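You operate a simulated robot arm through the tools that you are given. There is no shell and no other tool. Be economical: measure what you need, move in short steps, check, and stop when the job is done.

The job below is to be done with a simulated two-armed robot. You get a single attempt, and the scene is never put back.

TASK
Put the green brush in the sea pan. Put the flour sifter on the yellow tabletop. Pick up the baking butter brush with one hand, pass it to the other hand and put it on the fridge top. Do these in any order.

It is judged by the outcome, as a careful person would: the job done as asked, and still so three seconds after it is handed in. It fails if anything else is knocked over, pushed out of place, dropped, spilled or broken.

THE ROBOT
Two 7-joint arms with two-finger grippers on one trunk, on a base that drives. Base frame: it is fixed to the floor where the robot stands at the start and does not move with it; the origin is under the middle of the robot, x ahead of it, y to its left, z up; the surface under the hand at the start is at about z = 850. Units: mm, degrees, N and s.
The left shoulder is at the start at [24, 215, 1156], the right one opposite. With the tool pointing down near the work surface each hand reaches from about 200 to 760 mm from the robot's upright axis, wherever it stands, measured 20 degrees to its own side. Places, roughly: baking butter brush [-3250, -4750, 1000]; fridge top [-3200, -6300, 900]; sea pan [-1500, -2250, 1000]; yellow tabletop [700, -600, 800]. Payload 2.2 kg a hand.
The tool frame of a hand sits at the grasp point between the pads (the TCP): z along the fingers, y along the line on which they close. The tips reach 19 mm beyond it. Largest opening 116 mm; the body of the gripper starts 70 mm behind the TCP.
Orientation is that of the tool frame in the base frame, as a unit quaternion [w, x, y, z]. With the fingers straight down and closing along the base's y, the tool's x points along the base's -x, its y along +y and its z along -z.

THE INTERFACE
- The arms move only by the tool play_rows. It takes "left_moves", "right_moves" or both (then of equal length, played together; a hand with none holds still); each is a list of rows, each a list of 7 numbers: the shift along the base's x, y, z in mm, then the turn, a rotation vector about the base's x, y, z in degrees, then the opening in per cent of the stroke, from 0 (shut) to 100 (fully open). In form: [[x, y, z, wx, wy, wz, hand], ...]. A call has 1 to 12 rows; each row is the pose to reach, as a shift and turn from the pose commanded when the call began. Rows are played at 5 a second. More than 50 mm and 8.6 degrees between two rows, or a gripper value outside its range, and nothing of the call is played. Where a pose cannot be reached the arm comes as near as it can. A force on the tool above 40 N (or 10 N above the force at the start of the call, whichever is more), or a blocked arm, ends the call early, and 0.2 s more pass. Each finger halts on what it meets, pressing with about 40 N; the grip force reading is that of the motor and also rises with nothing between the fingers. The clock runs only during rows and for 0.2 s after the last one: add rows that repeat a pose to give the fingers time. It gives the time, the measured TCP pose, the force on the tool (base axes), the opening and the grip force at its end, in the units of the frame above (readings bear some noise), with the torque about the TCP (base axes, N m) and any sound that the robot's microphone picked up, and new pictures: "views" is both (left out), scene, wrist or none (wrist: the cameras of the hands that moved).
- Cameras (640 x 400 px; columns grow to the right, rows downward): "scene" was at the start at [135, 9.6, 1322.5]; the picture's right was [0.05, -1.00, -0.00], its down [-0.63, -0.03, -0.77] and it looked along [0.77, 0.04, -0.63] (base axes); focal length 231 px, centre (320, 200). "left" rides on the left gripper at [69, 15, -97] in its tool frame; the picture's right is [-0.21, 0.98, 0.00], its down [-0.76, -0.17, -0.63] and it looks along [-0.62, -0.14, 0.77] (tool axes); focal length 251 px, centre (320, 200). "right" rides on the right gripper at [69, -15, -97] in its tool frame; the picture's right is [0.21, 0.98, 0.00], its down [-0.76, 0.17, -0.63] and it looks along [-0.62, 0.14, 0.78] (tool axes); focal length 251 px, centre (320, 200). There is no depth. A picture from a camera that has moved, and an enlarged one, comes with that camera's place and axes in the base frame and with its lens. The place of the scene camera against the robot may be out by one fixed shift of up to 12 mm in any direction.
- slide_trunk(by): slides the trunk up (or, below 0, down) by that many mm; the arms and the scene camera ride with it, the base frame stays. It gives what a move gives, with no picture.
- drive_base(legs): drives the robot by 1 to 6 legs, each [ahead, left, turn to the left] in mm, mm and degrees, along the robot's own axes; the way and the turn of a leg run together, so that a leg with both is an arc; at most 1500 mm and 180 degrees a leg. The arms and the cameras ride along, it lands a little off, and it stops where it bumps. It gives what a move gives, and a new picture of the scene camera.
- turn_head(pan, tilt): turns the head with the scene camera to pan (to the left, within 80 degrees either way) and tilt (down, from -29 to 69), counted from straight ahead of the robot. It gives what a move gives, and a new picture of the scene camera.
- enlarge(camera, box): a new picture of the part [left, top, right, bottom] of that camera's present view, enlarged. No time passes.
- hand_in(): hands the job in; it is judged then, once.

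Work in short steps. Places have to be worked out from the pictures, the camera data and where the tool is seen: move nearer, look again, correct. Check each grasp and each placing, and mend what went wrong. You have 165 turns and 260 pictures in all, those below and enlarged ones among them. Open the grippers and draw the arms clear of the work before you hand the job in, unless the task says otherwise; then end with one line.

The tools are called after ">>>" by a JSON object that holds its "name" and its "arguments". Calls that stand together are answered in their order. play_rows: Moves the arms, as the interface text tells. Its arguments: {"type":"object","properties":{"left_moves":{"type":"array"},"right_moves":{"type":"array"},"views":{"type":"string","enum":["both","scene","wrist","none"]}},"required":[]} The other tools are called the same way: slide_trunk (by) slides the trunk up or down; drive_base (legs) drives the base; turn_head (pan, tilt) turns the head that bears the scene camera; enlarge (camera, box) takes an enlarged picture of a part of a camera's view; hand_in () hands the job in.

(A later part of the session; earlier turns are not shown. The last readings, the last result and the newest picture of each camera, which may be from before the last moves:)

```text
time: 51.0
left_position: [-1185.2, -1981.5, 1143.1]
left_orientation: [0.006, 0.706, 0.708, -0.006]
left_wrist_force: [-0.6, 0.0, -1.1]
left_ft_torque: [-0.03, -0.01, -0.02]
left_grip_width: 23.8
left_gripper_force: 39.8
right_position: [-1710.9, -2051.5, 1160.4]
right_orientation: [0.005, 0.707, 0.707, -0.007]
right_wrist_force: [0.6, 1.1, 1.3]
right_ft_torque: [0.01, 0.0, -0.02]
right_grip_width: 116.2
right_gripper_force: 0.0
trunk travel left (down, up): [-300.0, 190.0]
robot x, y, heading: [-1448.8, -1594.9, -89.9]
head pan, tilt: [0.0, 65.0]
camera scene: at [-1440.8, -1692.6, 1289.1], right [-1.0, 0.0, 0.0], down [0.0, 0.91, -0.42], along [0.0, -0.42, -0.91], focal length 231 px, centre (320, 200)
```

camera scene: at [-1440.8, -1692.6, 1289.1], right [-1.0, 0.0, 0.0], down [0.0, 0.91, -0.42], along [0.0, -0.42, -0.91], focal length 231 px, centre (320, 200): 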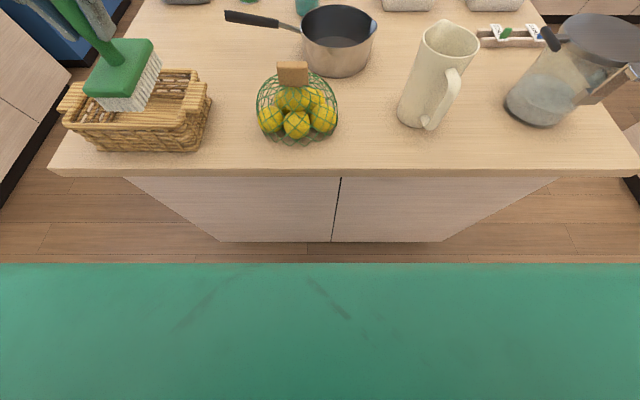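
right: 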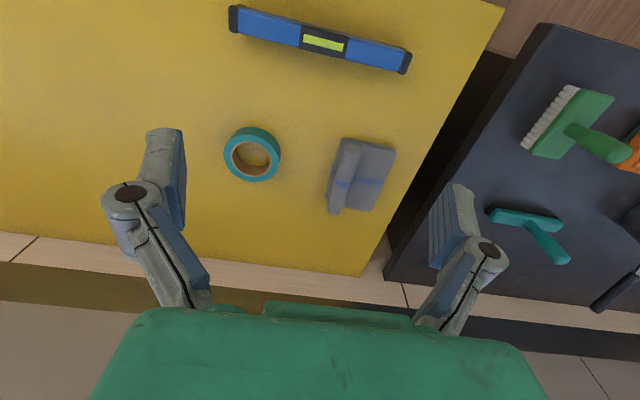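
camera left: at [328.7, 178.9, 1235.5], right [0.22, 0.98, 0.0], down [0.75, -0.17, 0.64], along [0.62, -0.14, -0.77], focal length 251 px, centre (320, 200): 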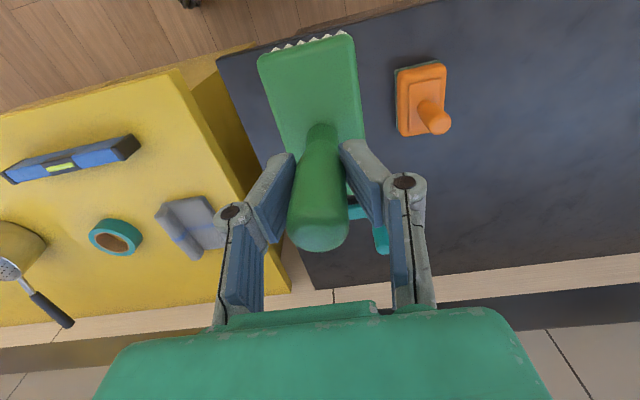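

Pan centre works out at about [-1485, -2354], rim z≈939, diameter ≈195. I raise both hands for clearance, then strafe right so the pan lies ahead of the left hand.

>>> {"name": "play_rows", "arguments": {"left_moves": [[0, 0, 35, 0, 0, 0, 0], [0, 0, 60, 0, 0, 0, 0], [0, 0, 60, 0, 0, 0, 0]], "right_moves": [[0, 40, 35, 0, 0, 0, 100], [0, 80, 70, 0, 0, 0, 100], [0, 120, 90, 0, 0, 0, 100]], "views": "none"}}

>>> {"name": "drive_base", "arguments": {"legs": [[0, -265, 0], [50, 0, 0]]}}

>>> {"name": "turn_head", "arguments": {"pan": 15, "tilt": 42}}

```text
refused: row 1 steps farther than a row can; nothing moved
```

```text
time: 53.4
left_position: [-1468.4, -2027.0, 1148.2]
left_orientation: [0.013, 0.705, 0.709, -0.002]
left_wrist_force: [-0.5, 0.0, -0.8]
left_ft_torque: [0.04, -0.05, -0.02]
left_grip_width: 23.9
left_gripper_force: 40.0
right_position: [-1993.9, -2098.5, 1157.9]
right_orientation: [0.012, 0.707, 0.707, -0.002]
right_wrist_force: [-0.5, -0.5, -0.1]
right_ft_torque: [-0.02, -0.06, -0.02]
right_grip_width: 115.6
right_gripper_force: 0.1
trunk travel left (down, up): [-300.0, 190.0]
robot x, y, heading: [-1716.1, -1645.1, -89.9]
head pan, tilt: [0.0, 65.0]
camera scene: at [-1723.4, -1738.5, 1289.4], right [-1.0, -0.01, -0.01], down [0.0, 0.91, -0.42], along [0.01, -0.42, -0.91], focal length 231 px, centre (320, 200)
```

scene: 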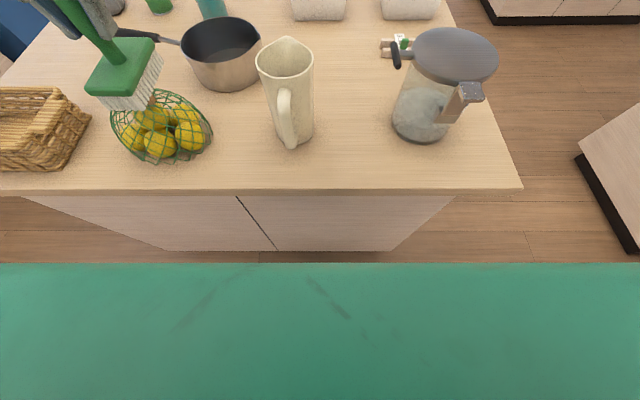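

```text
time: 54.2
left_position: [-1466.3, -2031.3, 1147.2]
left_orientation: [0.011, 0.707, 0.707, -0.002]
left_wrist_force: [-0.7, -0.2, -2.0]
left_ft_torque: [-0.03, -0.04, -0.01]
left_grip_width: 23.9
left_gripper_force: 40.5
right_position: [-1993.9, -2101.8, 1158.1]
right_orientation: [0.01, 0.708, 0.706, -0.002]
right_wrist_force: [-0.2, 0.3, 0.1]
right_ft_torque: [-0.01, -0.06, -0.03]
right_grip_width: 115.9
right_gripper_force: 0.1
trunk travel left (down, up): [-300.0, 190.0]
robot x, y, heading: [-1715.2, -1646.2, -89.7]
head pan, tilt: [15.0, 42.0]
camera scene: at [-1699.9, -1763.4, 1318.3], right [-0.96, -0.26, -0.01], down [-0.17, 0.65, -0.74], along [0.2, -0.71, -0.67], focal length 231 px, centre (320, 200)
```

scene: 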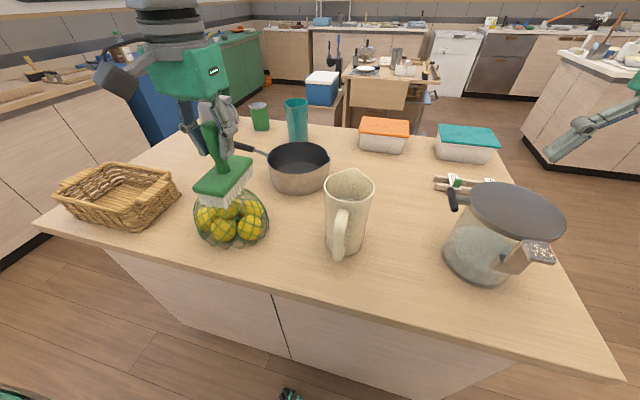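

The pan is now at about [-1478, -2345], 740 mm from my axis, just within reach. I move the brush over it at the present height.

>>> {"name": "play_rows", "arguments": {"left_moves": [[-2, -45, 0, 0, 0, 0, 0], [-4, -90, 0, 0, 0, 0, 0], [-6, -135, 0, 0, 0, 0, 0], [-8, -180, 0, 0, 0, 0, 0], [-10, -225, 0, 0, 0, 0, 0], [-12, -270, 0, 0, 0, 0, 0], [-12, -310, 0, 0, 0, 0, 0], [-12, -310, 0, 0, 0, 0, 0]]}}

```text
time: 56.0
left_position: [-1477.6, -2343.3, 1147.3]
left_orientation: [0.011, 0.706, 0.708, -0.004]
left_wrist_force: [0.0, -0.6, 0.2]
left_ft_torque: [-0.05, -0.01, 0.0]
left_grip_width: 23.9
left_gripper_force: 40.2
right_position: [-1992.9, -2098.6, 1159.1]
right_orientation: [0.01, 0.707, 0.707, -0.004]
right_wrist_force: [-1.1, 0.0, 0.4]
right_ft_torque: [-0.06, -0.05, 0.0]
right_grip_width: 115.9
right_gripper_force: 0.1
trunk travel left (down, up): [-300.0, 190.0]
robot x, y, heading: [-1720.3, -1645.9, -89.7]
head pan, tilt: [15.0, 42.0]
camera scene: at [-1698.4, -1763.0, 1318.6], right [-0.96, -0.26, -0.01], down [-0.17, 0.65, -0.74], along [0.2, -0.71, -0.67], focal length 231 px, centre (320, 200)
camera left: at [-1464.5, -2272.2, 1244.4], right [0.98, -0.21, 0.01], down [-0.17, -0.74, 0.65], along [-0.13, -0.63, -0.76], focal length 251 px, centre (320, 200)
```

scene: 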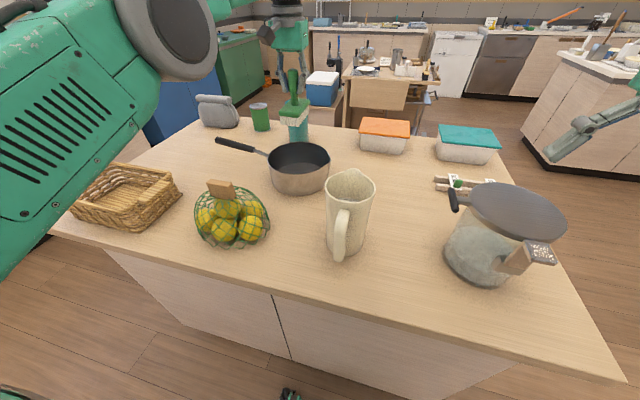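
left: 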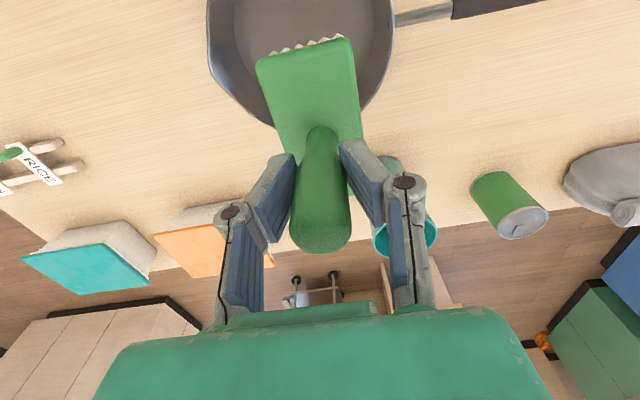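

The wrist view shows the pan centre nearer to me: about [-1488, -2310]. I correct and lower to just above the rim.

>>> {"name": "play_rows", "arguments": {"left_moves": [[-5, 18, 0, 0, 0, 0, 0], [-10, 33, -30, 0, 0, 0, 0], [-10, 33, -70, 0, 0, 0, 0], [-10, 33, -95, 0, 0, 0, 0], [-10, 33, -95, 0, 0, 0, 0]]}}

```text
time: 57.2
left_position: [-1472.4, -2306.3, 1048.4]
left_orientation: [0.007, 0.705, 0.709, -0.008]
left_wrist_force: [0.6, 0.3, -0.7]
left_ft_torque: [0.01, 0.01, -0.03]
left_grip_width: 23.8
left_gripper_force: 39.7
right_position: [-1977.1, -2100.5, 1161.6]
right_orientation: [0.007, 0.707, 0.707, -0.007]
right_wrist_force: [-0.2, 0.4, -0.1]
right_ft_torque: [0.0, 0.02, 0.02]
right_grip_width: 116.1
right_gripper_force: 0.1
trunk travel left (down, up): [-300.0, 190.0]
robot x, y, heading: [-1716.7, -1644.9, -89.5]
head pan, tilt: [15.0, 42.0]
camera scene: at [-1684.5, -1763.8, 1318.2], right [-0.96, -0.27, 0.0], down [-0.18, 0.65, -0.74], along [0.2, -0.71, -0.67], focal length 231 px, centre (320, 200)
camera left: at [-1458.3, -2236.0, 1145.0], right [0.98, -0.21, 0.0], down [-0.16, -0.74, 0.65], along [-0.13, -0.63, -0.76], focal length 251 px, centre (320, 200)
```

scene: 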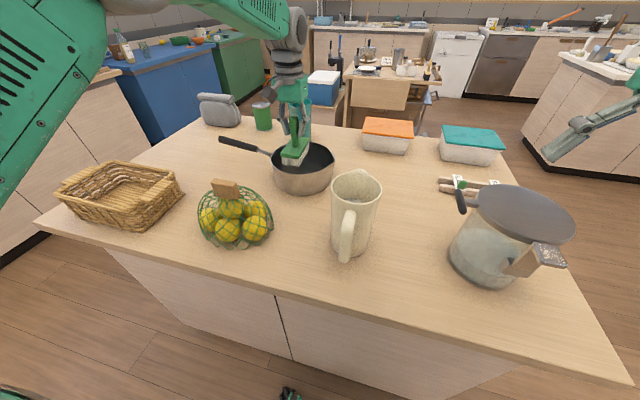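
left: 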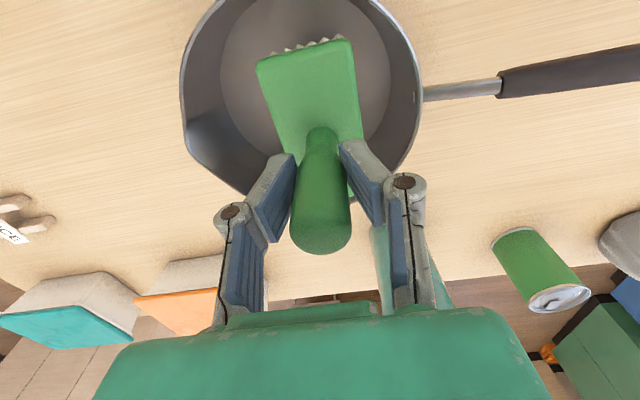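

The brush is nearly centred over the pan; I correct by (-11, +12) and lower in guarded steps to the pan floor.

>>> {"name": "play_rows", "arguments": {"left_moves": [[-11, 12, -10, 0, 0, 0, 0], [-11, 12, -40, 0, 0, 0, 0], [-11, 12, -65, 0, 0, 0, 0], [-11, 12, -80, 0, 0, 0, 0], [-11, 12, -88, 0, 0, 0, 0], [-11, 12, -94, 0, 0, 0, 0], [-11, 12, -94, 0, 0, 0, 0]]}}

```text
time: 58.8
left_position: [-1489.0, -2293.8, 959.3]
left_orientation: [0.01, 0.706, 0.708, -0.01]
left_wrist_force: [2.8, -3.2, 33.7]
left_ft_torque: [-0.3, -0.08, -0.02]
left_grip_width: 23.3
left_gripper_force: 40.0
right_position: [-1981.7, -2099.6, 1160.7]
right_orientation: [0.008, 0.706, 0.708, -0.006]
right_wrist_force: [-0.1, 0.1, -0.5]
right_ft_torque: [0.0, 0.03, -0.02]
right_grip_width: 116.0
right_gripper_force: 0.1
trunk travel left (down, up): [-300.0, 190.0]
robot x, y, heading: [-1715.6, -1645.1, -89.7]
head pan, tilt: [15.0, 42.0]
camera scene: at [-1688.9, -1759.0, 1319.0], right [-0.96, -0.27, 0.0], down [-0.18, 0.65, -0.74], along [0.2, -0.72, -0.67], focal length 231 px, centre (320, 200)
camera left: at [-1475.3, -2223.3, 1054.5], right [0.98, -0.21, 0.01], down [-0.17, -0.74, 0.65], along [-0.13, -0.64, -0.76], focal length 251 px, centre (320, 200)
```

scene: 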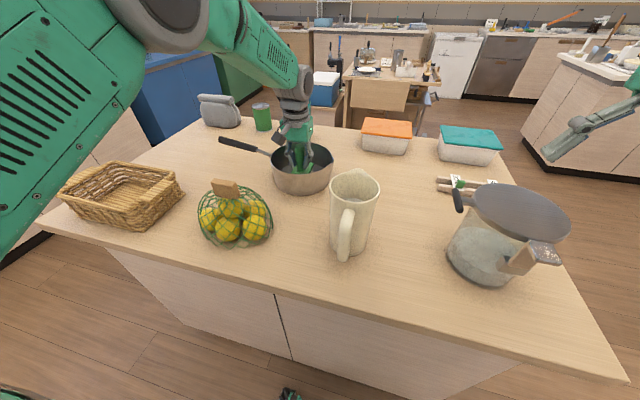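
left: 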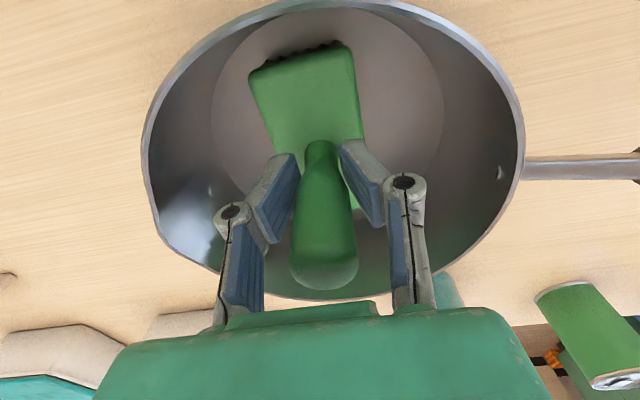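

The brush is on the pan floor (33 N). I ease up a few mm, open, and withdraw straight up.

>>> {"name": "play_rows", "arguments": {"left_moves": [[0, 0, 7, 0, 0, 0, 0], [0, 0, 7, 0, 0, 0, 15], [0, 0, 7, 0, 0, 0, 40], [0, 0, 7, 0, 0, 0, 55], [0, 0, 30, 0, 0, 0, 55], [0, 0, 70, 0, 0, 0, 55], [0, 0, 115, 0, 0, 0, 55], [0, 0, 160, 0, 0, 0, 55], [0, 0, 200, 0, 0, 0, 55]]}}

```text
time: 60.8
left_position: [-1488.2, -2293.8, 1157.7]
left_orientation: [0.008, 0.706, 0.708, -0.006]
left_wrist_force: [-0.4, 0.5, -0.7]
left_ft_torque: [0.01, 0.01, -0.01]
left_grip_width: 63.7
left_gripper_force: 0.0
right_position: [-1981.8, -2101.3, 1160.2]
right_orientation: [0.008, 0.706, 0.708, -0.006]
right_wrist_force: [-0.3, 0.3, -0.6]
right_ft_torque: [-0.05, 0.01, -0.01]
right_grip_width: 115.9
right_gripper_force: 0.0
trunk travel left (down, up): [-300.0, 190.0]
robot x, y, heading: [-1717.6, -1644.0, -89.5]
head pan, tilt: [15.0, 42.0]
camera scene: at [-1688.3, -1763.6, 1318.3], right [-0.96, -0.27, 0.0], down [-0.18, 0.65, -0.74], along [0.2, -0.71, -0.67], focal length 231 px, centre (320, 200)
camera left: at [-1475.7, -2224.8, 1253.7], right [0.98, -0.21, 0.01], down [-0.17, -0.75, 0.65], along [-0.13, -0.63, -0.76], focal length 251 px, centre (320, 200)
```

scene: 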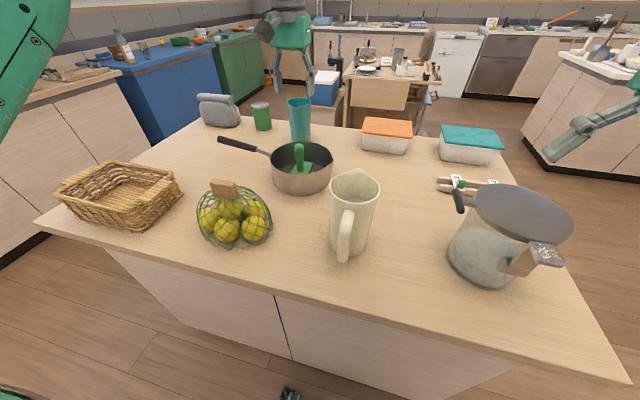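
left: 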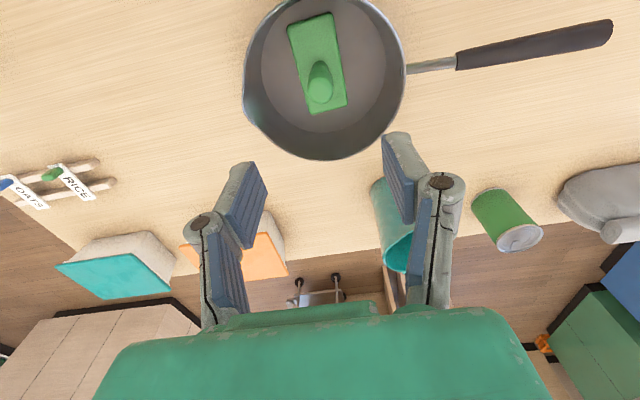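

The brush rests in the pan. I draw the left arm back toward me, raising it over the fruit.

>>> {"name": "play_rows", "arguments": {"left_moves": [[0, 45, 10, 0, 0, 0, 60], [0, 90, 20, 0, 0, 0, 60], [0, 135, 20, 0, 0, 0, 60], [0, 180, 20, 0, 0, 0, 60], [0, 225, 20, 0, 0, 0, 60], [0, 270, 20, 0, 0, 0, 60], [0, 310, 20, 0, 0, 0, 60]], "right_moves": [[0, 15, 10, 0, 0, 0, 100], [0, 30, 20, 0, 0, 0, 100], [0, 50, 20, 0, 0, 0, 100], [0, 70, 20, 0, 0, 0, 100], [0, 90, 20, 0, 0, 0, 100], [0, 100, 20, 0, 0, 0, 100], [0, 100, 20, 0, 0, 0, 100]], "views": "none"}}

>>> {"name": "turn_head", "arguments": {"pan": -30, "tilt": 12}}

```text
time: 62.4
left_position: [-1484.0, -1983.1, 1176.8]
left_orientation: [0.008, 0.706, 0.708, -0.009]
left_wrist_force: [1.1, 0.4, 0.8]
left_ft_torque: [-0.03, 0.04, 0.01]
left_grip_width: 69.4
left_gripper_force: 0.0
right_position: [-1976.8, -1999.8, 1181.3]
right_orientation: [0.007, 0.706, 0.708, -0.008]
right_wrist_force: [1.2, -0.1, 0.0]
right_ft_torque: [0.02, 0.02, -0.01]
right_grip_width: 116.0
right_gripper_force: 0.1
trunk travel left (down, up): [-300.0, 190.0]
robot x, y, heading: [-1714.6, -1643.2, -89.4]
head pan, tilt: [15.0, 42.0]
```

```text
time: 63.6
left_position: [-1490.5, -1983.6, 1176.5]
left_orientation: [0.007, 0.706, 0.708, -0.006]
left_wrist_force: [-0.1, -0.4, 0.3]
left_ft_torque: [-0.03, -0.01, 0.02]
left_grip_width: 69.5
left_gripper_force: 0.1
right_position: [-1983.2, -2001.0, 1180.5]
right_orientation: [0.008, 0.706, 0.709, -0.006]
right_wrist_force: [-0.4, -0.8, 0.1]
right_ft_torque: [0.04, -0.03, -0.02]
right_grip_width: 115.9
right_gripper_force: 0.0
trunk travel left (down, up): [-300.0, 190.0]
robot x, y, heading: [-1716.1, -1642.5, -89.7]
head pan, tilt: [-30.0, 12.0]
camera scene: at [-1757.9, -1762.3, 1365.7], right [-0.87, 0.49, 0.0], down [0.1, 0.18, -0.98], along [-0.48, -0.85, -0.21], focal length 231 px, centre (320, 200)
```

scene: 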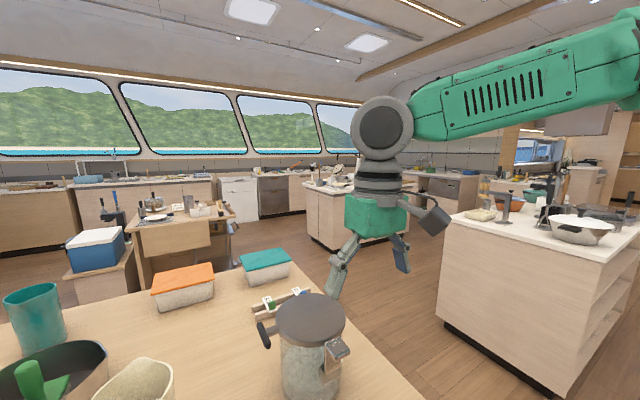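

Target area projects onto the second island (white top) and the fridge onto the low appliances behind it. I back off, strafe right into the aisle at x≈-2700, and look before going further.

>>> {"name": "drive_base", "arguments": {"legs": [[-200, 0, 0], [0, -985, 0]]}}

>>> {"name": "turn_head", "arguments": {"pan": 0, "tilt": 22}}

```text
time: 69.9
left_position: [-2479.4, -1791.4, 1176.7]
left_orientation: [0.009, 0.709, 0.705, -0.005]
left_wrist_force: [0.4, 0.7, 0.5]
left_ft_torque: [0.02, -0.01, 0.01]
left_grip_width: 69.6
left_gripper_force: 0.1
right_position: [-2972.9, -1805.8, 1179.1]
right_orientation: [0.008, 0.709, 0.705, -0.005]
right_wrist_force: [0.6, -0.3, -0.3]
right_ft_torque: [-0.01, 0.0, 0.01]
right_grip_width: 116.0
right_gripper_force: 0.0
trunk travel left (down, up): [-300.0, 190.0]
robot x, y, heading: [-2701.9, -1453.7, -89.9]
head pan, tilt: [-30.0, 12.0]
camera scene: at [-2745.1, -1567.8, 1365.7], right [-0.87, 0.5, 0.0], down [0.11, 0.18, -0.98], along [-0.49, -0.85, -0.21], focal length 231 px, centre (320, 200)
```

scene: 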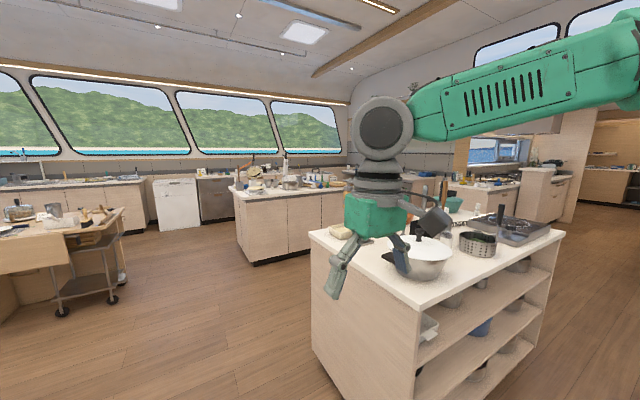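

```text
time: 70.8
left_position: [-2479.0, -1790.5, 1176.9]
left_orientation: [0.009, 0.708, 0.706, -0.006]
left_wrist_force: [0.5, 1.4, -0.4]
left_ft_torque: [0.0, -0.03, -0.01]
left_grip_width: 69.6
left_gripper_force: 0.0
right_position: [-2972.3, -1804.6, 1180.7]
right_orientation: [0.009, 0.708, 0.706, -0.006]
right_wrist_force: [-0.7, 0.2, 0.1]
right_ft_torque: [0.02, -0.01, 0.0]
right_grip_width: 115.7
right_gripper_force: 0.0
trunk travel left (down, up): [-300.0, 190.0]
robot x, y, heading: [-2705.6, -1451.7, -90.2]
head pan, tilt: [0.0, 22.0]
camera scene: at [-2698.3, -1579.7, 1349.5], right [-1.0, 0.0, 0.0], down [0.0, 0.38, -0.93], along [0.0, -0.93, -0.38], focal length 231 px, centre (320, 200)
```

scene: 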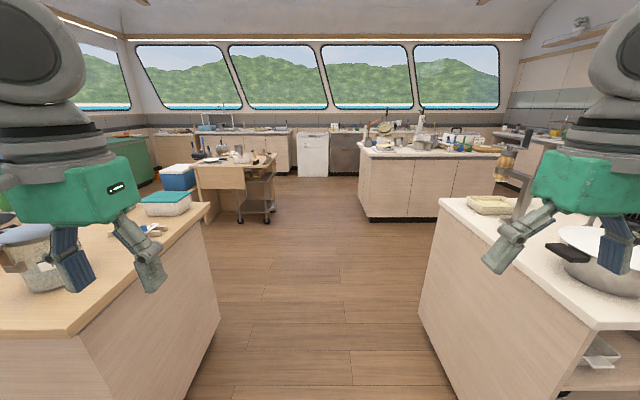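

The aisle ahead is clear. I drive forward 2400 mm and look at the second island from its left end.

>>> {"name": "drive_base", "arguments": {"legs": [[1200, 0, 0], [1200, 0, 0]]}}

>>> {"name": "turn_head", "arguments": {"pan": -45, "tilt": 28}}

```text
time: 82.6
left_position: [-2442.5, -4192.3, 1175.1]
left_orientation: [0.008, 0.698, 0.716, -0.007]
left_wrist_force: [0.6, -0.3, -0.1]
left_ft_torque: [0.02, 0.01, 0.0]
left_grip_width: 69.7
left_gripper_force: 0.0
right_position: [-2935.2, -4219.5, 1179.2]
right_orientation: [0.009, 0.698, 0.716, -0.005]
right_wrist_force: [0.7, 0.7, 0.0]
right_ft_torque: [0.03, 0.0, 0.01]
right_grip_width: 116.3
right_gripper_force: 0.1
trunk travel left (down, up): [-300.0, 190.0]
robot x, y, heading: [-2674.9, -3861.4, -88.2]
head pan, tilt: [0.0, 22.0]
camera scene: at [-2667.4, -3987.5, 1349.5], right [-1.0, -0.03, 0.0], down [-0.01, 0.38, -0.93], along [0.03, -0.93, -0.38], focal length 231 px, centre (320, 200)
```

scene: 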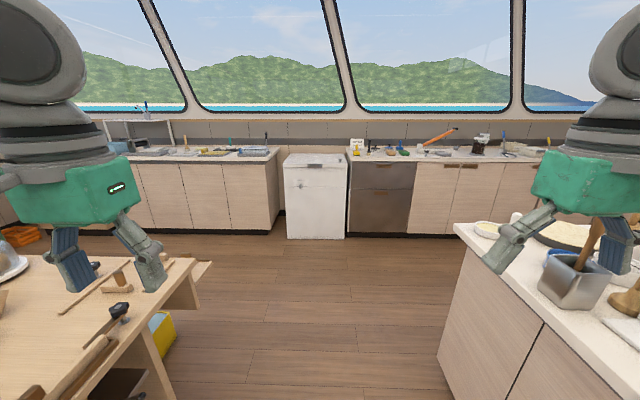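

```text
time: 83.7
left_position: [-2441.4, -4189.4, 1176.8]
left_orientation: [0.009, 0.698, 0.716, -0.006]
left_wrist_force: [0.0, -0.2, -0.2]
left_ft_torque: [0.01, 0.01, 0.02]
left_grip_width: 69.8
left_gripper_force: 0.0
right_position: [-2935.4, -4217.5, 1180.1]
right_orientation: [0.008, 0.699, 0.716, -0.005]
right_wrist_force: [-0.8, -0.5, 0.0]
right_ft_torque: [0.0, -0.01, 0.0]
right_grip_width: 116.0
right_gripper_force: 0.0
trunk travel left (down, up): [-300.0, 190.0]
robot x, y, heading: [-2674.7, -3860.1, -88.6]
head pan, tilt: [-45.0, 28.0]
camera scene: at [-2732.9, -3961.3, 1339.9], right [-0.73, 0.69, 0.0], down [0.32, 0.34, -0.88], along [-0.6, -0.64, -0.47], focal length 231 px, centre (320, 200)
```

scene: 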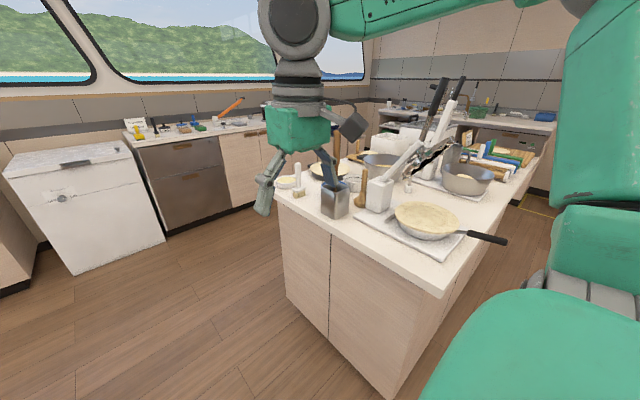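

The given position projects near the small item at (297,180) on the island corner. I enlarge it and the fridge area.

>>> {"name": "enlarge", "arguments": {"camera": "scene", "box": [250, 140, 410, 240]}}

>>> {"name": "enlarge", "arguments": {"camera": "scene", "box": [90, 90, 270, 200]}}

```text
4.00 times, centred on (330, 190) of scene
camera zoom: at [-2732.9, -3961.3, 1339.9], right [-0.73, 0.69, 0.0], down [0.32, 0.34, -0.88], along [-0.6, -0.64, -0.47], focal length 924 px, centre (280, 240)
```

zoom: 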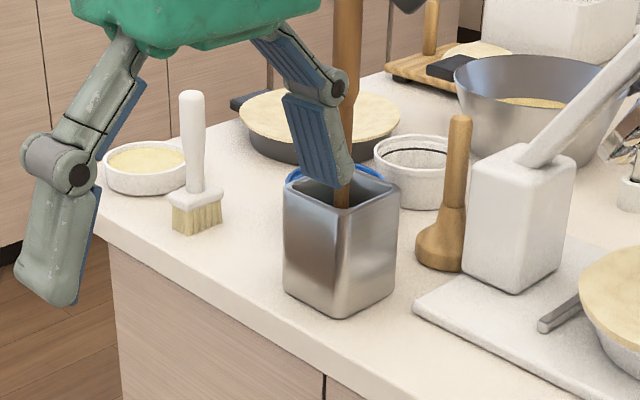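

```text
3.56 times, centred on (180, 145) of scene
camera zoom: at [-2732.9, -3961.3, 1339.9], right [-0.73, 0.69, 0.0], down [0.32, 0.34, -0.88], along [-0.6, -0.64, -0.47], focal length 821 px, centre (818, 396)
```

zoom: 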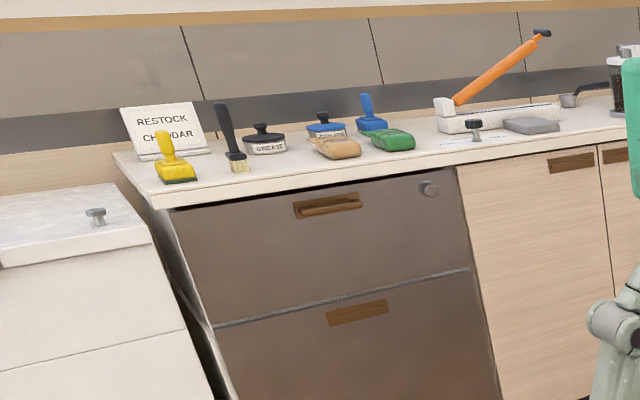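

The butter brush is the white pastry brush standing on its bristles at about [-3305, -4710], z 850–1010. The fridge is the steel one with a white counter top at about x -3200. I drive alongside the island's end and turn to face it.

>>> {"name": "drive_base", "arguments": {"legs": [[1020, 0, 0], [0, 0, -91.4]]}}

>>> {"name": "turn_head", "arguments": {"pan": 0, "tilt": 38}}

```text
time: 93.0
left_position: [-2991.7, -5098.8, 1176.3]
left_orientation: [0.001, 1.0, -0.014, -0.012]
left_wrist_force: [0.1, -0.3, 0.7]
left_ft_torque: [0.03, 0.0, -0.04]
left_grip_width: 69.6
left_gripper_force: 0.1
right_position: [-2991.9, -4606.1, 1180.5]
right_orientation: [0.001, 1.0, -0.016, -0.011]
right_wrist_force: [-0.6, -0.6, 0.6]
right_ft_torque: [-0.01, 0.01, 0.04]
right_grip_width: 115.9
right_gripper_force: 0.0
trunk travel left (down, up): [-300.0, 190.0]
robot x, y, heading: [-2648.5, -4881.3, 178.9]
head pan, tilt: [-45.0, 28.0]
camera scene: at [-2746.0, -4809.2, 1339.9], right [0.72, 0.69, 0.0], down [0.33, -0.34, -0.88], along [-0.61, 0.64, -0.47], focal length 231 px, centre (320, 200)
```

scene: 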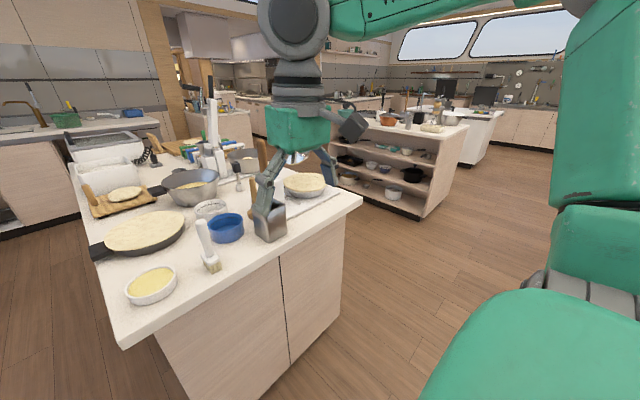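

```text
time: 94.1
left_position: [-2990.8, -5098.8, 1177.7]
left_orientation: [0.002, 1.0, -0.015, -0.012]
left_wrist_force: [0.6, -0.2, 0.4]
left_ft_torque: [0.02, 0.0, -0.02]
left_grip_width: 69.6
left_gripper_force: 0.1
right_position: [-2990.8, -4605.8, 1181.2]
right_orientation: [0.001, 1.0, -0.016, -0.012]
right_wrist_force: [0.2, 1.1, -0.2]
right_ft_torque: [0.03, 0.01, 0.0]
right_grip_width: 116.1
right_gripper_force: 0.1
trunk travel left (down, up): [-300.0, 190.0]
robot x, y, heading: [-2646.7, -4881.9, 178.5]
head pan, tilt: [0.0, 38.0]
camera scene: at [-2769.5, -4873.1, 1324.3], right [0.03, 1.0, 0.0], down [0.62, -0.02, -0.79], along [-0.79, 0.02, -0.62], focal length 231 px, centre (320, 200)
```

scene: 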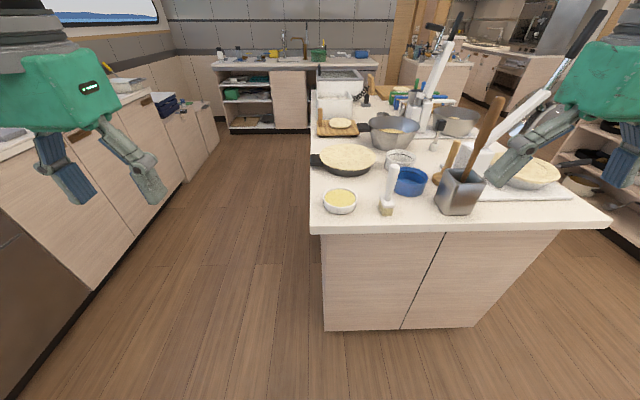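

The brush is at about [-3304, -4662], straight ahead of the right hand. I drive 110 mm closer and move the right hand above it (about z 1100) to refine with the wrist camera.

>>> {"name": "drive_base", "arguments": {"legs": [[110, 0, 0]]}}

>>> {"name": "play_rows", "arguments": {"right_moves": [[-45, 0, 0, 0, 0, 0, 80], [-90, -15, 0, 0, 0, 0, 70], [-130, -30, 0, 0, 0, 0, 60], [-160, -40, 0, 0, 0, 0, 60], [-160, -40, 0, 0, 0, 0, 60]]}}

```text
time: 95.3
left_position: [-3098.9, -5094.9, 1177.4]
left_orientation: [0.002, 1.0, -0.016, -0.012]
left_wrist_force: [-0.3, 0.1, 0.4]
left_ft_torque: [-0.03, -0.01, 0.02]
left_grip_width: 69.2
left_gripper_force: 0.0
right_position: [-3097.8, -4602.2, 1180.9]
right_orientation: [0.001, 1.0, -0.017, -0.011]
right_wrist_force: [0.2, -0.4, -0.2]
right_ft_torque: [0.03, -0.01, -0.01]
right_grip_width: 116.1
right_gripper_force: 0.0
trunk travel left (down, up): [-300.0, 190.0]
robot x, y, heading: [-2756.6, -4878.1, 178.7]
head pan, tilt: [0.0, 38.0]
camera scene: at [-2877.6, -4869.8, 1324.4], right [0.03, 1.0, 0.0], down [0.62, -0.02, -0.79], along [-0.79, 0.02, -0.62], focal length 231 px, centre (320, 200)
```

scene: 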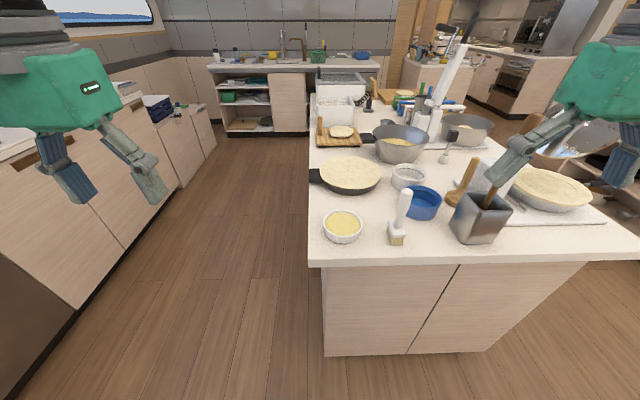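

```text
time: 96.5
left_position: [-3097.4, -5094.2, 1177.2]
left_orientation: [0.001, 1.0, -0.016, -0.013]
left_wrist_force: [0.0, -0.3, 0.0]
left_ft_torque: [-0.04, 0.0, 0.01]
left_grip_width: 69.3
left_gripper_force: 0.0
right_position: [-3260.3, -4644.0, 1180.5]
right_orientation: [0.001, 1.0, -0.016, -0.013]
right_wrist_force: [0.7, 0.0, 0.9]
right_ft_torque: [-0.03, 0.02, 0.0]
right_grip_width: 69.7
right_gripper_force: 0.0
trunk travel left (down, up): [-300.0, 190.0]
robot x, y, heading: [-2755.5, -4877.4, 178.5]
head pan, tilt: [0.0, 38.0]
camera scene: at [-2878.5, -4870.4, 1324.3], right [0.03, 1.0, 0.0], down [0.62, -0.02, -0.79], along [-0.79, 0.02, -0.62], focal length 231 px, centre (320, 200)
camera right: at [-3187.2, -4631.0, 1274.9], right [0.18, -0.98, 0.0], down [-0.75, -0.14, 0.65], along [-0.64, -0.12, -0.76], focal length 251 px, centre (320, 200)
```

scene: 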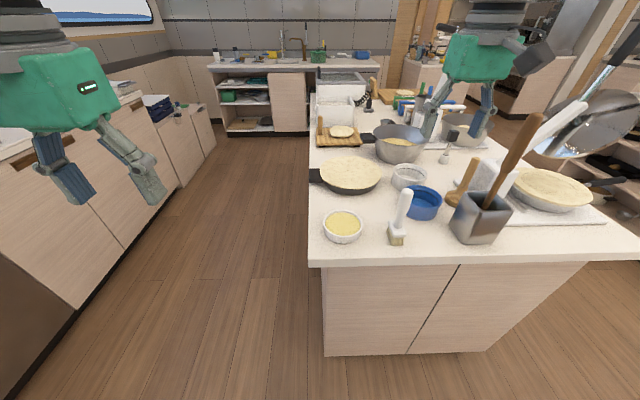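
right: 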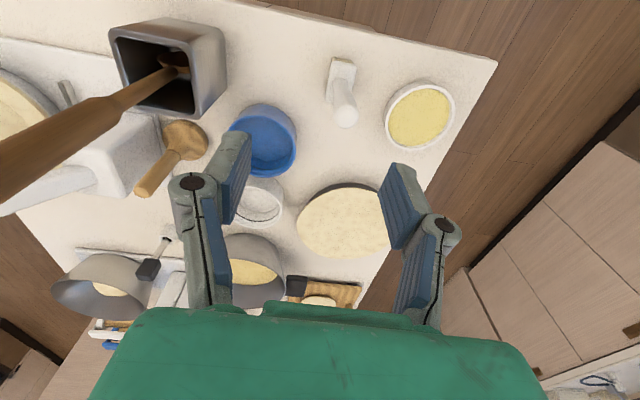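

Brush top from the wrist view is about [-3288, -4678]. I move over it and lower to z≈1085 for a refined look.

>>> {"name": "play_rows", "arguments": {"right_moves": [[-13, -16, 0, 0, 0, 0, 60], [-26, -31, -30, 0, 0, 0, 60], [-26, -31, -70, 0, 0, 0, 60], [-26, -31, -100, 0, 0, 0, 60], [-26, -31, -100, 0, 0, 0, 60]]}}

>>> {"name": "enlarge", "arguments": {"camera": "scene", "box": [340, 140, 500, 240]}}

```text
time: 97.7
left_position: [-3097.7, -5095.3, 1178.3]
left_orientation: [0.001, 1.0, -0.015, -0.012]
left_wrist_force: [-0.1, 0.1, 0.1]
left_ft_torque: [-0.04, 0.01, 0.03]
left_grip_width: 69.5
left_gripper_force: 0.1
right_position: [-3284.2, -4674.9, 1082.0]
right_orientation: [0.0, 1.0, -0.017, -0.012]
right_wrist_force: [-0.3, 0.8, -0.6]
right_ft_torque: [-0.01, 0.02, -0.03]
right_grip_width: 69.5
right_gripper_force: 0.0
trunk travel left (down, up): [-300.0, 190.0]
robot x, y, heading: [-2759.5, -4878.6, 178.7]
head pan, tilt: [0.0, 38.0]
camera scene: at [-2879.0, -4870.3, 1324.2], right [0.03, 1.0, 0.0], down [0.62, -0.02, -0.79], along [-0.79, 0.02, -0.62], focal length 231 px, centre (320, 200)
camera right: at [-3212.7, -4662.3, 1176.1], right [0.18, -0.98, 0.0], down [-0.75, -0.14, 0.65], along [-0.64, -0.12, -0.76], focal length 251 px, centre (320, 200)
```

scene: 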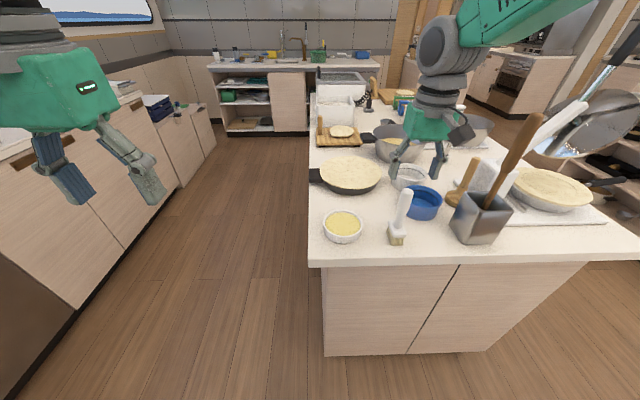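
right: 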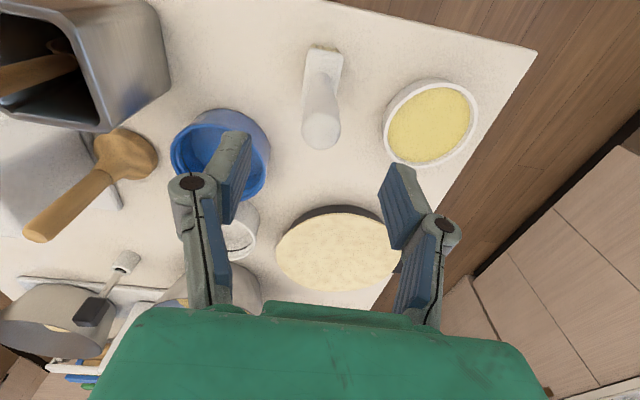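

```text
4.00 times, centred on (420, 190) of scene
camera zoom: at [-2879.0, -4870.3, 1324.2], right [0.03, 1.0, 0.0], down [0.62, -0.02, -0.79], along [-0.79, 0.02, -0.62], focal length 924 px, centre (-80, 240)
```

zoom: 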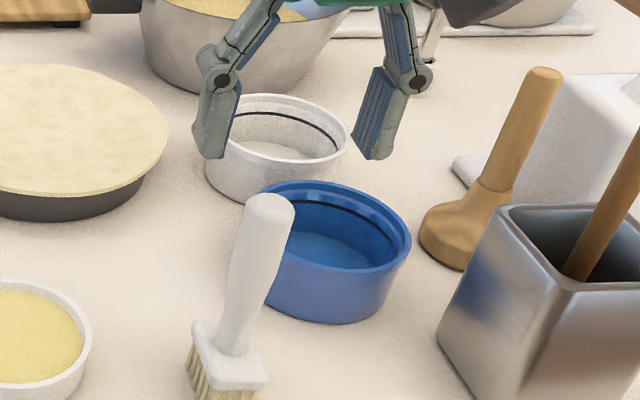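

Triangulating both views gives the handle top at about [-3281, -4674, ~1025]; the hand is nearly centred. I lower 40 mm, fingers straddling the handle, and recheck.

>>> {"name": "play_rows", "arguments": {"right_moves": [[1, 0, -20, 0, 0, 0, 60], [1, 0, -42, 0, 0, 0, 60], [1, 0, -42, 0, 0, 0, 60]]}}

>>> {"name": "enlarge", "arguments": {"camera": "scene", "box": [340, 140, 500, 240]}}

```text
time: 98.5
left_position: [-3097.7, -5096.2, 1177.1]
left_orientation: [0.001, 1.0, -0.016, -0.011]
left_wrist_force: [1.3, 0.0, -0.6]
left_ft_torque: [-0.01, 0.01, 0.02]
left_grip_width: 69.6
left_gripper_force: 0.0
right_position: [-3281.5, -4675.4, 1039.0]
right_orientation: [0.0, 1.0, -0.016, -0.012]
right_wrist_force: [-0.3, -0.4, 0.2]
right_ft_torque: [-0.01, 0.03, 0.01]
right_grip_width: 69.6
right_gripper_force: 0.0
trunk travel left (down, up): [-300.0, 190.0]
robot x, y, heading: [-2756.3, -4882.3, 178.3]
head pan, tilt: [0.0, 38.0]
camera scene: at [-2878.9, -4871.8, 1324.3], right [0.03, 1.0, 0.0], down [0.62, -0.02, -0.79], along [-0.79, 0.02, -0.62], focal length 231 px, centre (320, 200)
camera right: at [-3210.6, -4662.9, 1133.5], right [0.18, -0.98, 0.0], down [-0.75, -0.14, 0.65], along [-0.64, -0.12, -0.76], focal length 251 px, centre (320, 200)
```

scene: 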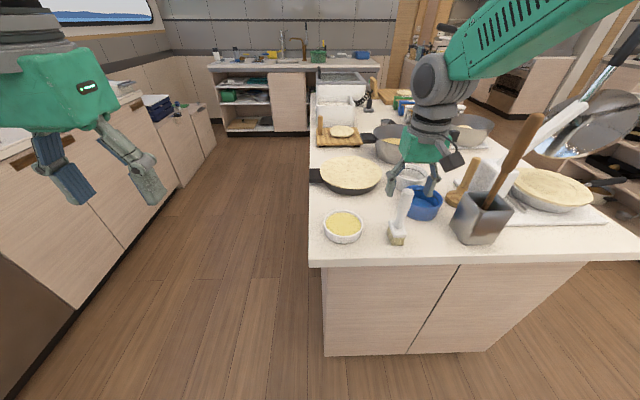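
right: 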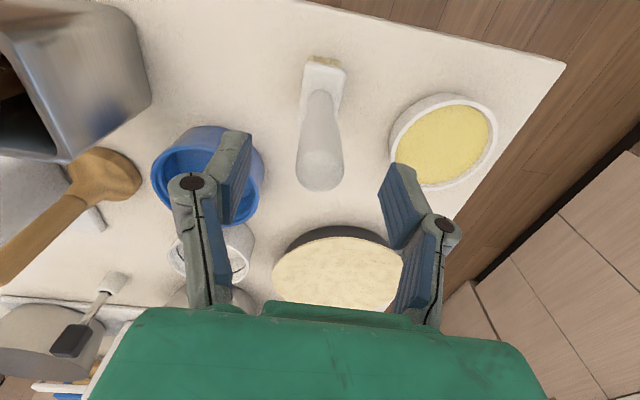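

```text
4.00 times, centred on (420, 190) of scene
camera zoom: at [-2878.9, -4871.8, 1324.3], right [0.03, 1.0, 0.0], down [0.62, -0.02, -0.79], along [-0.79, 0.02, -0.62], focal length 924 px, centre (-80, 240)
```

zoom: 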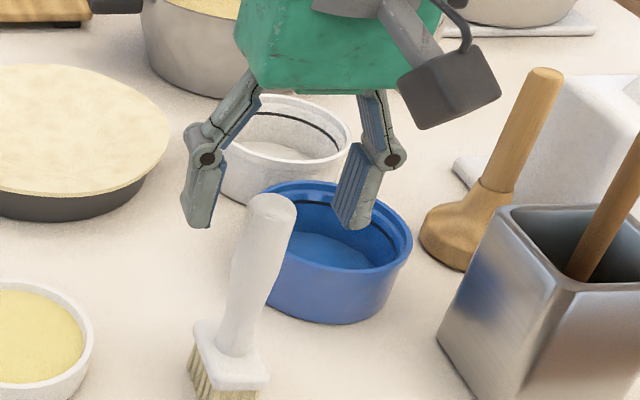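

Handle top confirmed at about [-3282, -4676, 1025]. I lower 29 mm so the pads hold the top 30 mm of the handle, leaving room below for the other hand, and close.

>>> {"name": "play_rows", "arguments": {"right_moves": [[0, 0, -15, 0, 0, 0, 60], [0, 0, -29, 0, 0, 0, 60], [0, 0, -29, 0, 0, 0, 30], [0, 0, -29, 0, 0, 0, 10], [0, 0, -29, 0, 0, 0, 0], [0, 0, -29, 0, 0, 0, 0]]}}

>>> {"name": "enlarge", "arguments": {"camera": "scene", "box": [340, 140, 500, 240]}}

```text
time: 99.9
left_position: [-3098.4, -5096.9, 1177.3]
left_orientation: [0.001, 1.0, -0.015, -0.013]
left_wrist_force: [-0.2, 0.1, -0.9]
left_ft_torque: [-0.01, 0.0, -0.02]
left_grip_width: 69.6
left_gripper_force: 0.0
right_position: [-3281.4, -4674.6, 1009.8]
right_orientation: [0.001, 1.0, -0.016, -0.011]
right_wrist_force: [0.3, 0.4, 1.3]
right_ft_torque: [0.01, -0.07, -0.04]
right_grip_width: 25.5
right_gripper_force: 39.8
trunk travel left (down, up): [-300.0, 190.0]
robot x, y, heading: [-2760.3, -4879.0, 178.3]
head pan, tilt: [0.0, 38.0]
camera scene: at [-2879.2, -4871.7, 1324.2], right [0.03, 1.0, 0.0], down [0.62, -0.02, -0.79], along [-0.79, 0.02, -0.62], focal length 231 px, centre (320, 200)
camera right: at [-3210.0, -4662.1, 1105.6], right [0.18, -0.98, 0.0], down [-0.75, -0.14, 0.65], along [-0.64, -0.12, -0.76], focal length 251 px, centre (320, 200)
```

scene: 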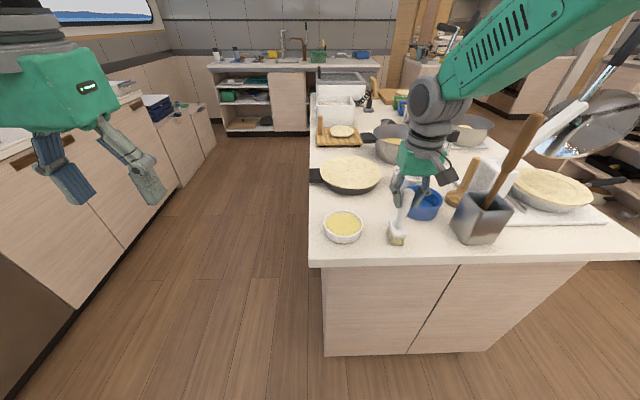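
right: 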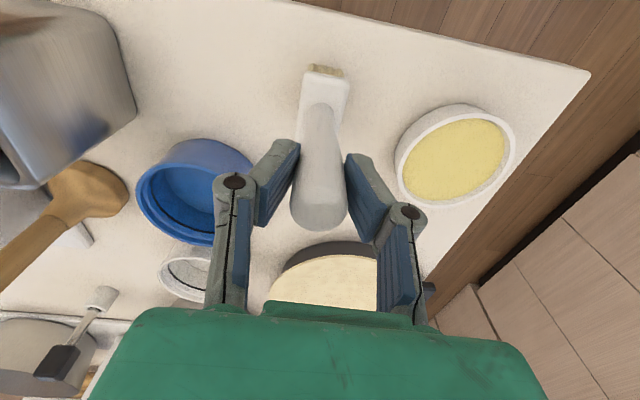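

```text
4.00 times, centred on (420, 190) of scene
camera zoom: at [-2879.2, -4871.7, 1324.2], right [0.03, 1.0, 0.0], down [0.62, -0.02, -0.79], along [-0.79, 0.02, -0.62], focal length 924 px, centre (-80, 240)
```

zoom: 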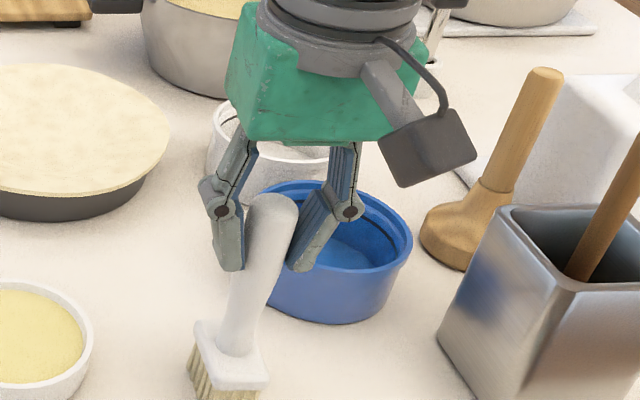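

Gripped at 25.5 mm. I lift straight up, then draw it back clear of the island.

>>> {"name": "play_rows", "arguments": {"right_moves": [[0, 0, 30, 0, 0, 0, 0], [0, 0, 75, 0, 0, 0, 0], [0, 0, 120, 0, 0, 0, 0], [0, 0, 165, 0, 0, 0, 0], [45, 0, 170, 0, 0, 0, 0], [90, 0, 170, 0, 0, 0, 0], [135, 0, 170, 0, 0, 0, 0], [135, 0, 170, 0, 0, 0, 0]]}}

```text
time: 101.7
left_position: [-3098.3, -5091.2, 1177.8]
left_orientation: [0.003, 1.0, -0.016, -0.011]
left_wrist_force: [0.7, 1.2, -0.3]
left_ft_torque: [-0.01, -0.04, 0.01]
left_grip_width: 69.6
left_gripper_force: 0.1
right_position: [-3148.3, -4668.1, 1182.4]
right_orientation: [0.003, 1.0, -0.017, -0.011]
right_wrist_force: [-0.5, -0.1, -0.9]
right_ft_torque: [-0.01, -0.01, 0.02]
right_grip_width: 24.9
right_gripper_force: 40.0
trunk travel left (down, up): [-300.0, 190.0]
robot x, y, heading: [-2757.3, -4878.0, 178.3]
head pan, tilt: [0.0, 38.0]
camera scene: at [-2878.6, -4865.2, 1324.2], right [0.03, 1.0, 0.0], down [0.62, -0.02, -0.79], along [-0.79, 0.02, -0.62], focal length 231 px, centre (320, 200)
camera right: at [-3076.5, -4655.2, 1276.7], right [0.18, -0.98, 0.0], down [-0.75, -0.14, 0.65], along [-0.64, -0.12, -0.76], focal length 251 px, centre (320, 200)
```

scene: 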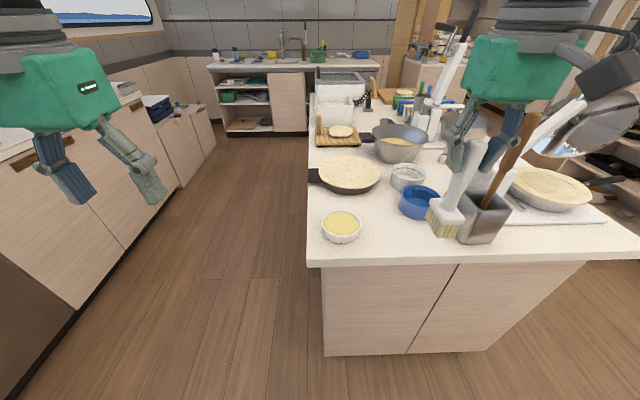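
right: 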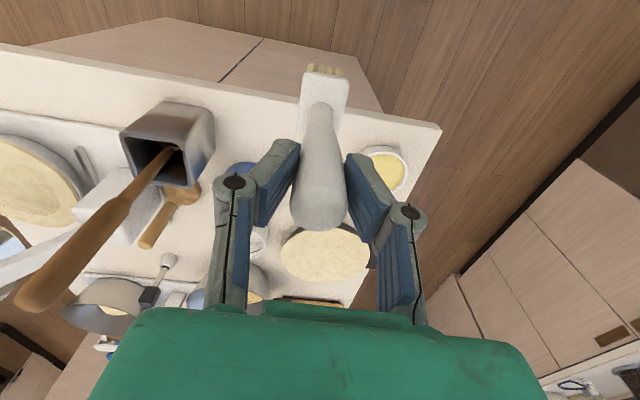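

The brush is secure. I turn left to face the fridge wall, drive forward past the island's corner, and look.

>>> {"name": "drive_base", "arguments": {"legs": [[80, 0, 0], [-80, 0, 0], [0, 0, 91.5], [560, 0, 0]]}}

```text
time: 110.2
left_position: [-2533.7, -5785.6, 1177.4]
left_orientation: [0.01, 0.711, 0.703, -0.009]
left_wrist_force: [-0.7, -0.3, 0.0]
left_ft_torque: [-0.02, 0.01, -0.01]
left_grip_width: 69.8
left_gripper_force: 0.0
right_position: [-2955.9, -5843.0, 1182.6]
right_orientation: [0.01, 0.711, 0.703, -0.007]
right_wrist_force: [-0.8, -0.2, -1.8]
right_ft_torque: [-0.02, -0.03, 0.02]
right_grip_width: 24.8
right_gripper_force: 39.9
trunk travel left (down, up): [-300.0, 190.0]
robot x, y, heading: [-2761.4, -5447.8, -90.6]
head pan, tilt: [0.0, 38.0]
camera scene: at [-2751.8, -5569.4, 1324.3], right [-1.0, 0.01, 0.0], down [0.0, 0.62, -0.79], along [-0.01, -0.79, -0.62], focal length 231 px, centre (320, 200)
```

scene: 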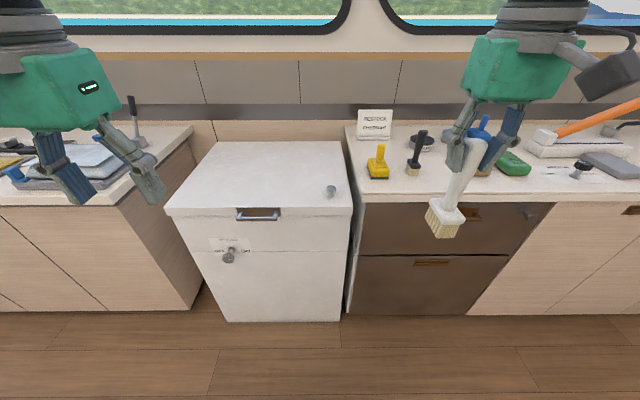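

The given fridge-top place [-3200, -6300] matches the counter over the steel fridge drawers, not the white unit. I enlarge to find free space there.

>>> {"name": "enlarge", "arguments": {"camera": "scene", "box": [320, 90, 640, 290]}}

>>> {"name": "enlarge", "arguments": {"camera": "scene", "box": [150, 120, 370, 330]}}

```text
2.00 times, centred on (480, 190) of scene
camera zoom: at [-2751.8, -5569.4, 1324.3], right [-1.0, 0.01, 0.0], down [0.0, 0.62, -0.79], along [-0.01, -0.79, -0.62], focal length 462 px, centre (0, 220)
```

zoom: 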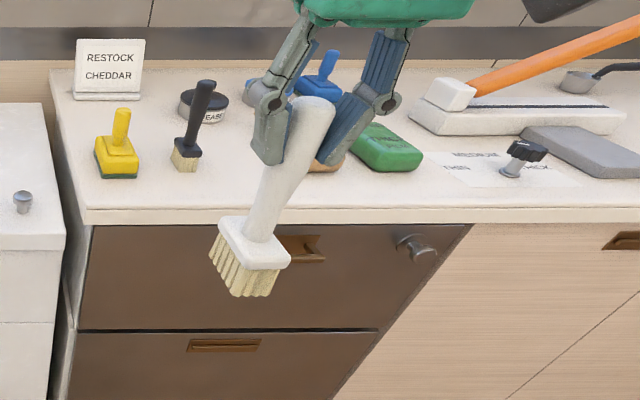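

```text
1.90 times, centred on (260, 225) of scene
camera zoom: at [-2751.8, -5569.4, 1324.3], right [-1.0, 0.01, 0.0], down [0.0, 0.62, -0.79], along [-0.01, -0.79, -0.62], focal length 440 px, centre (434, 152)
```

zoom: 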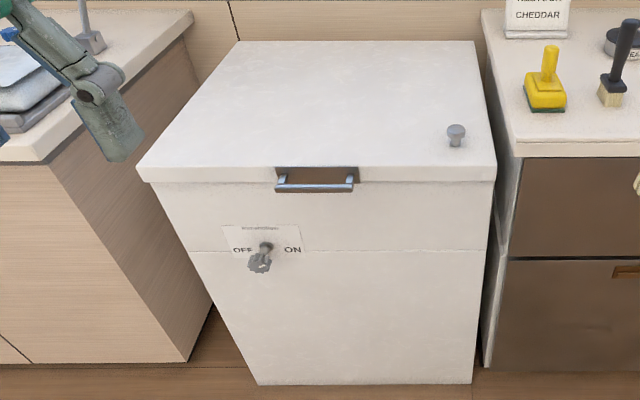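

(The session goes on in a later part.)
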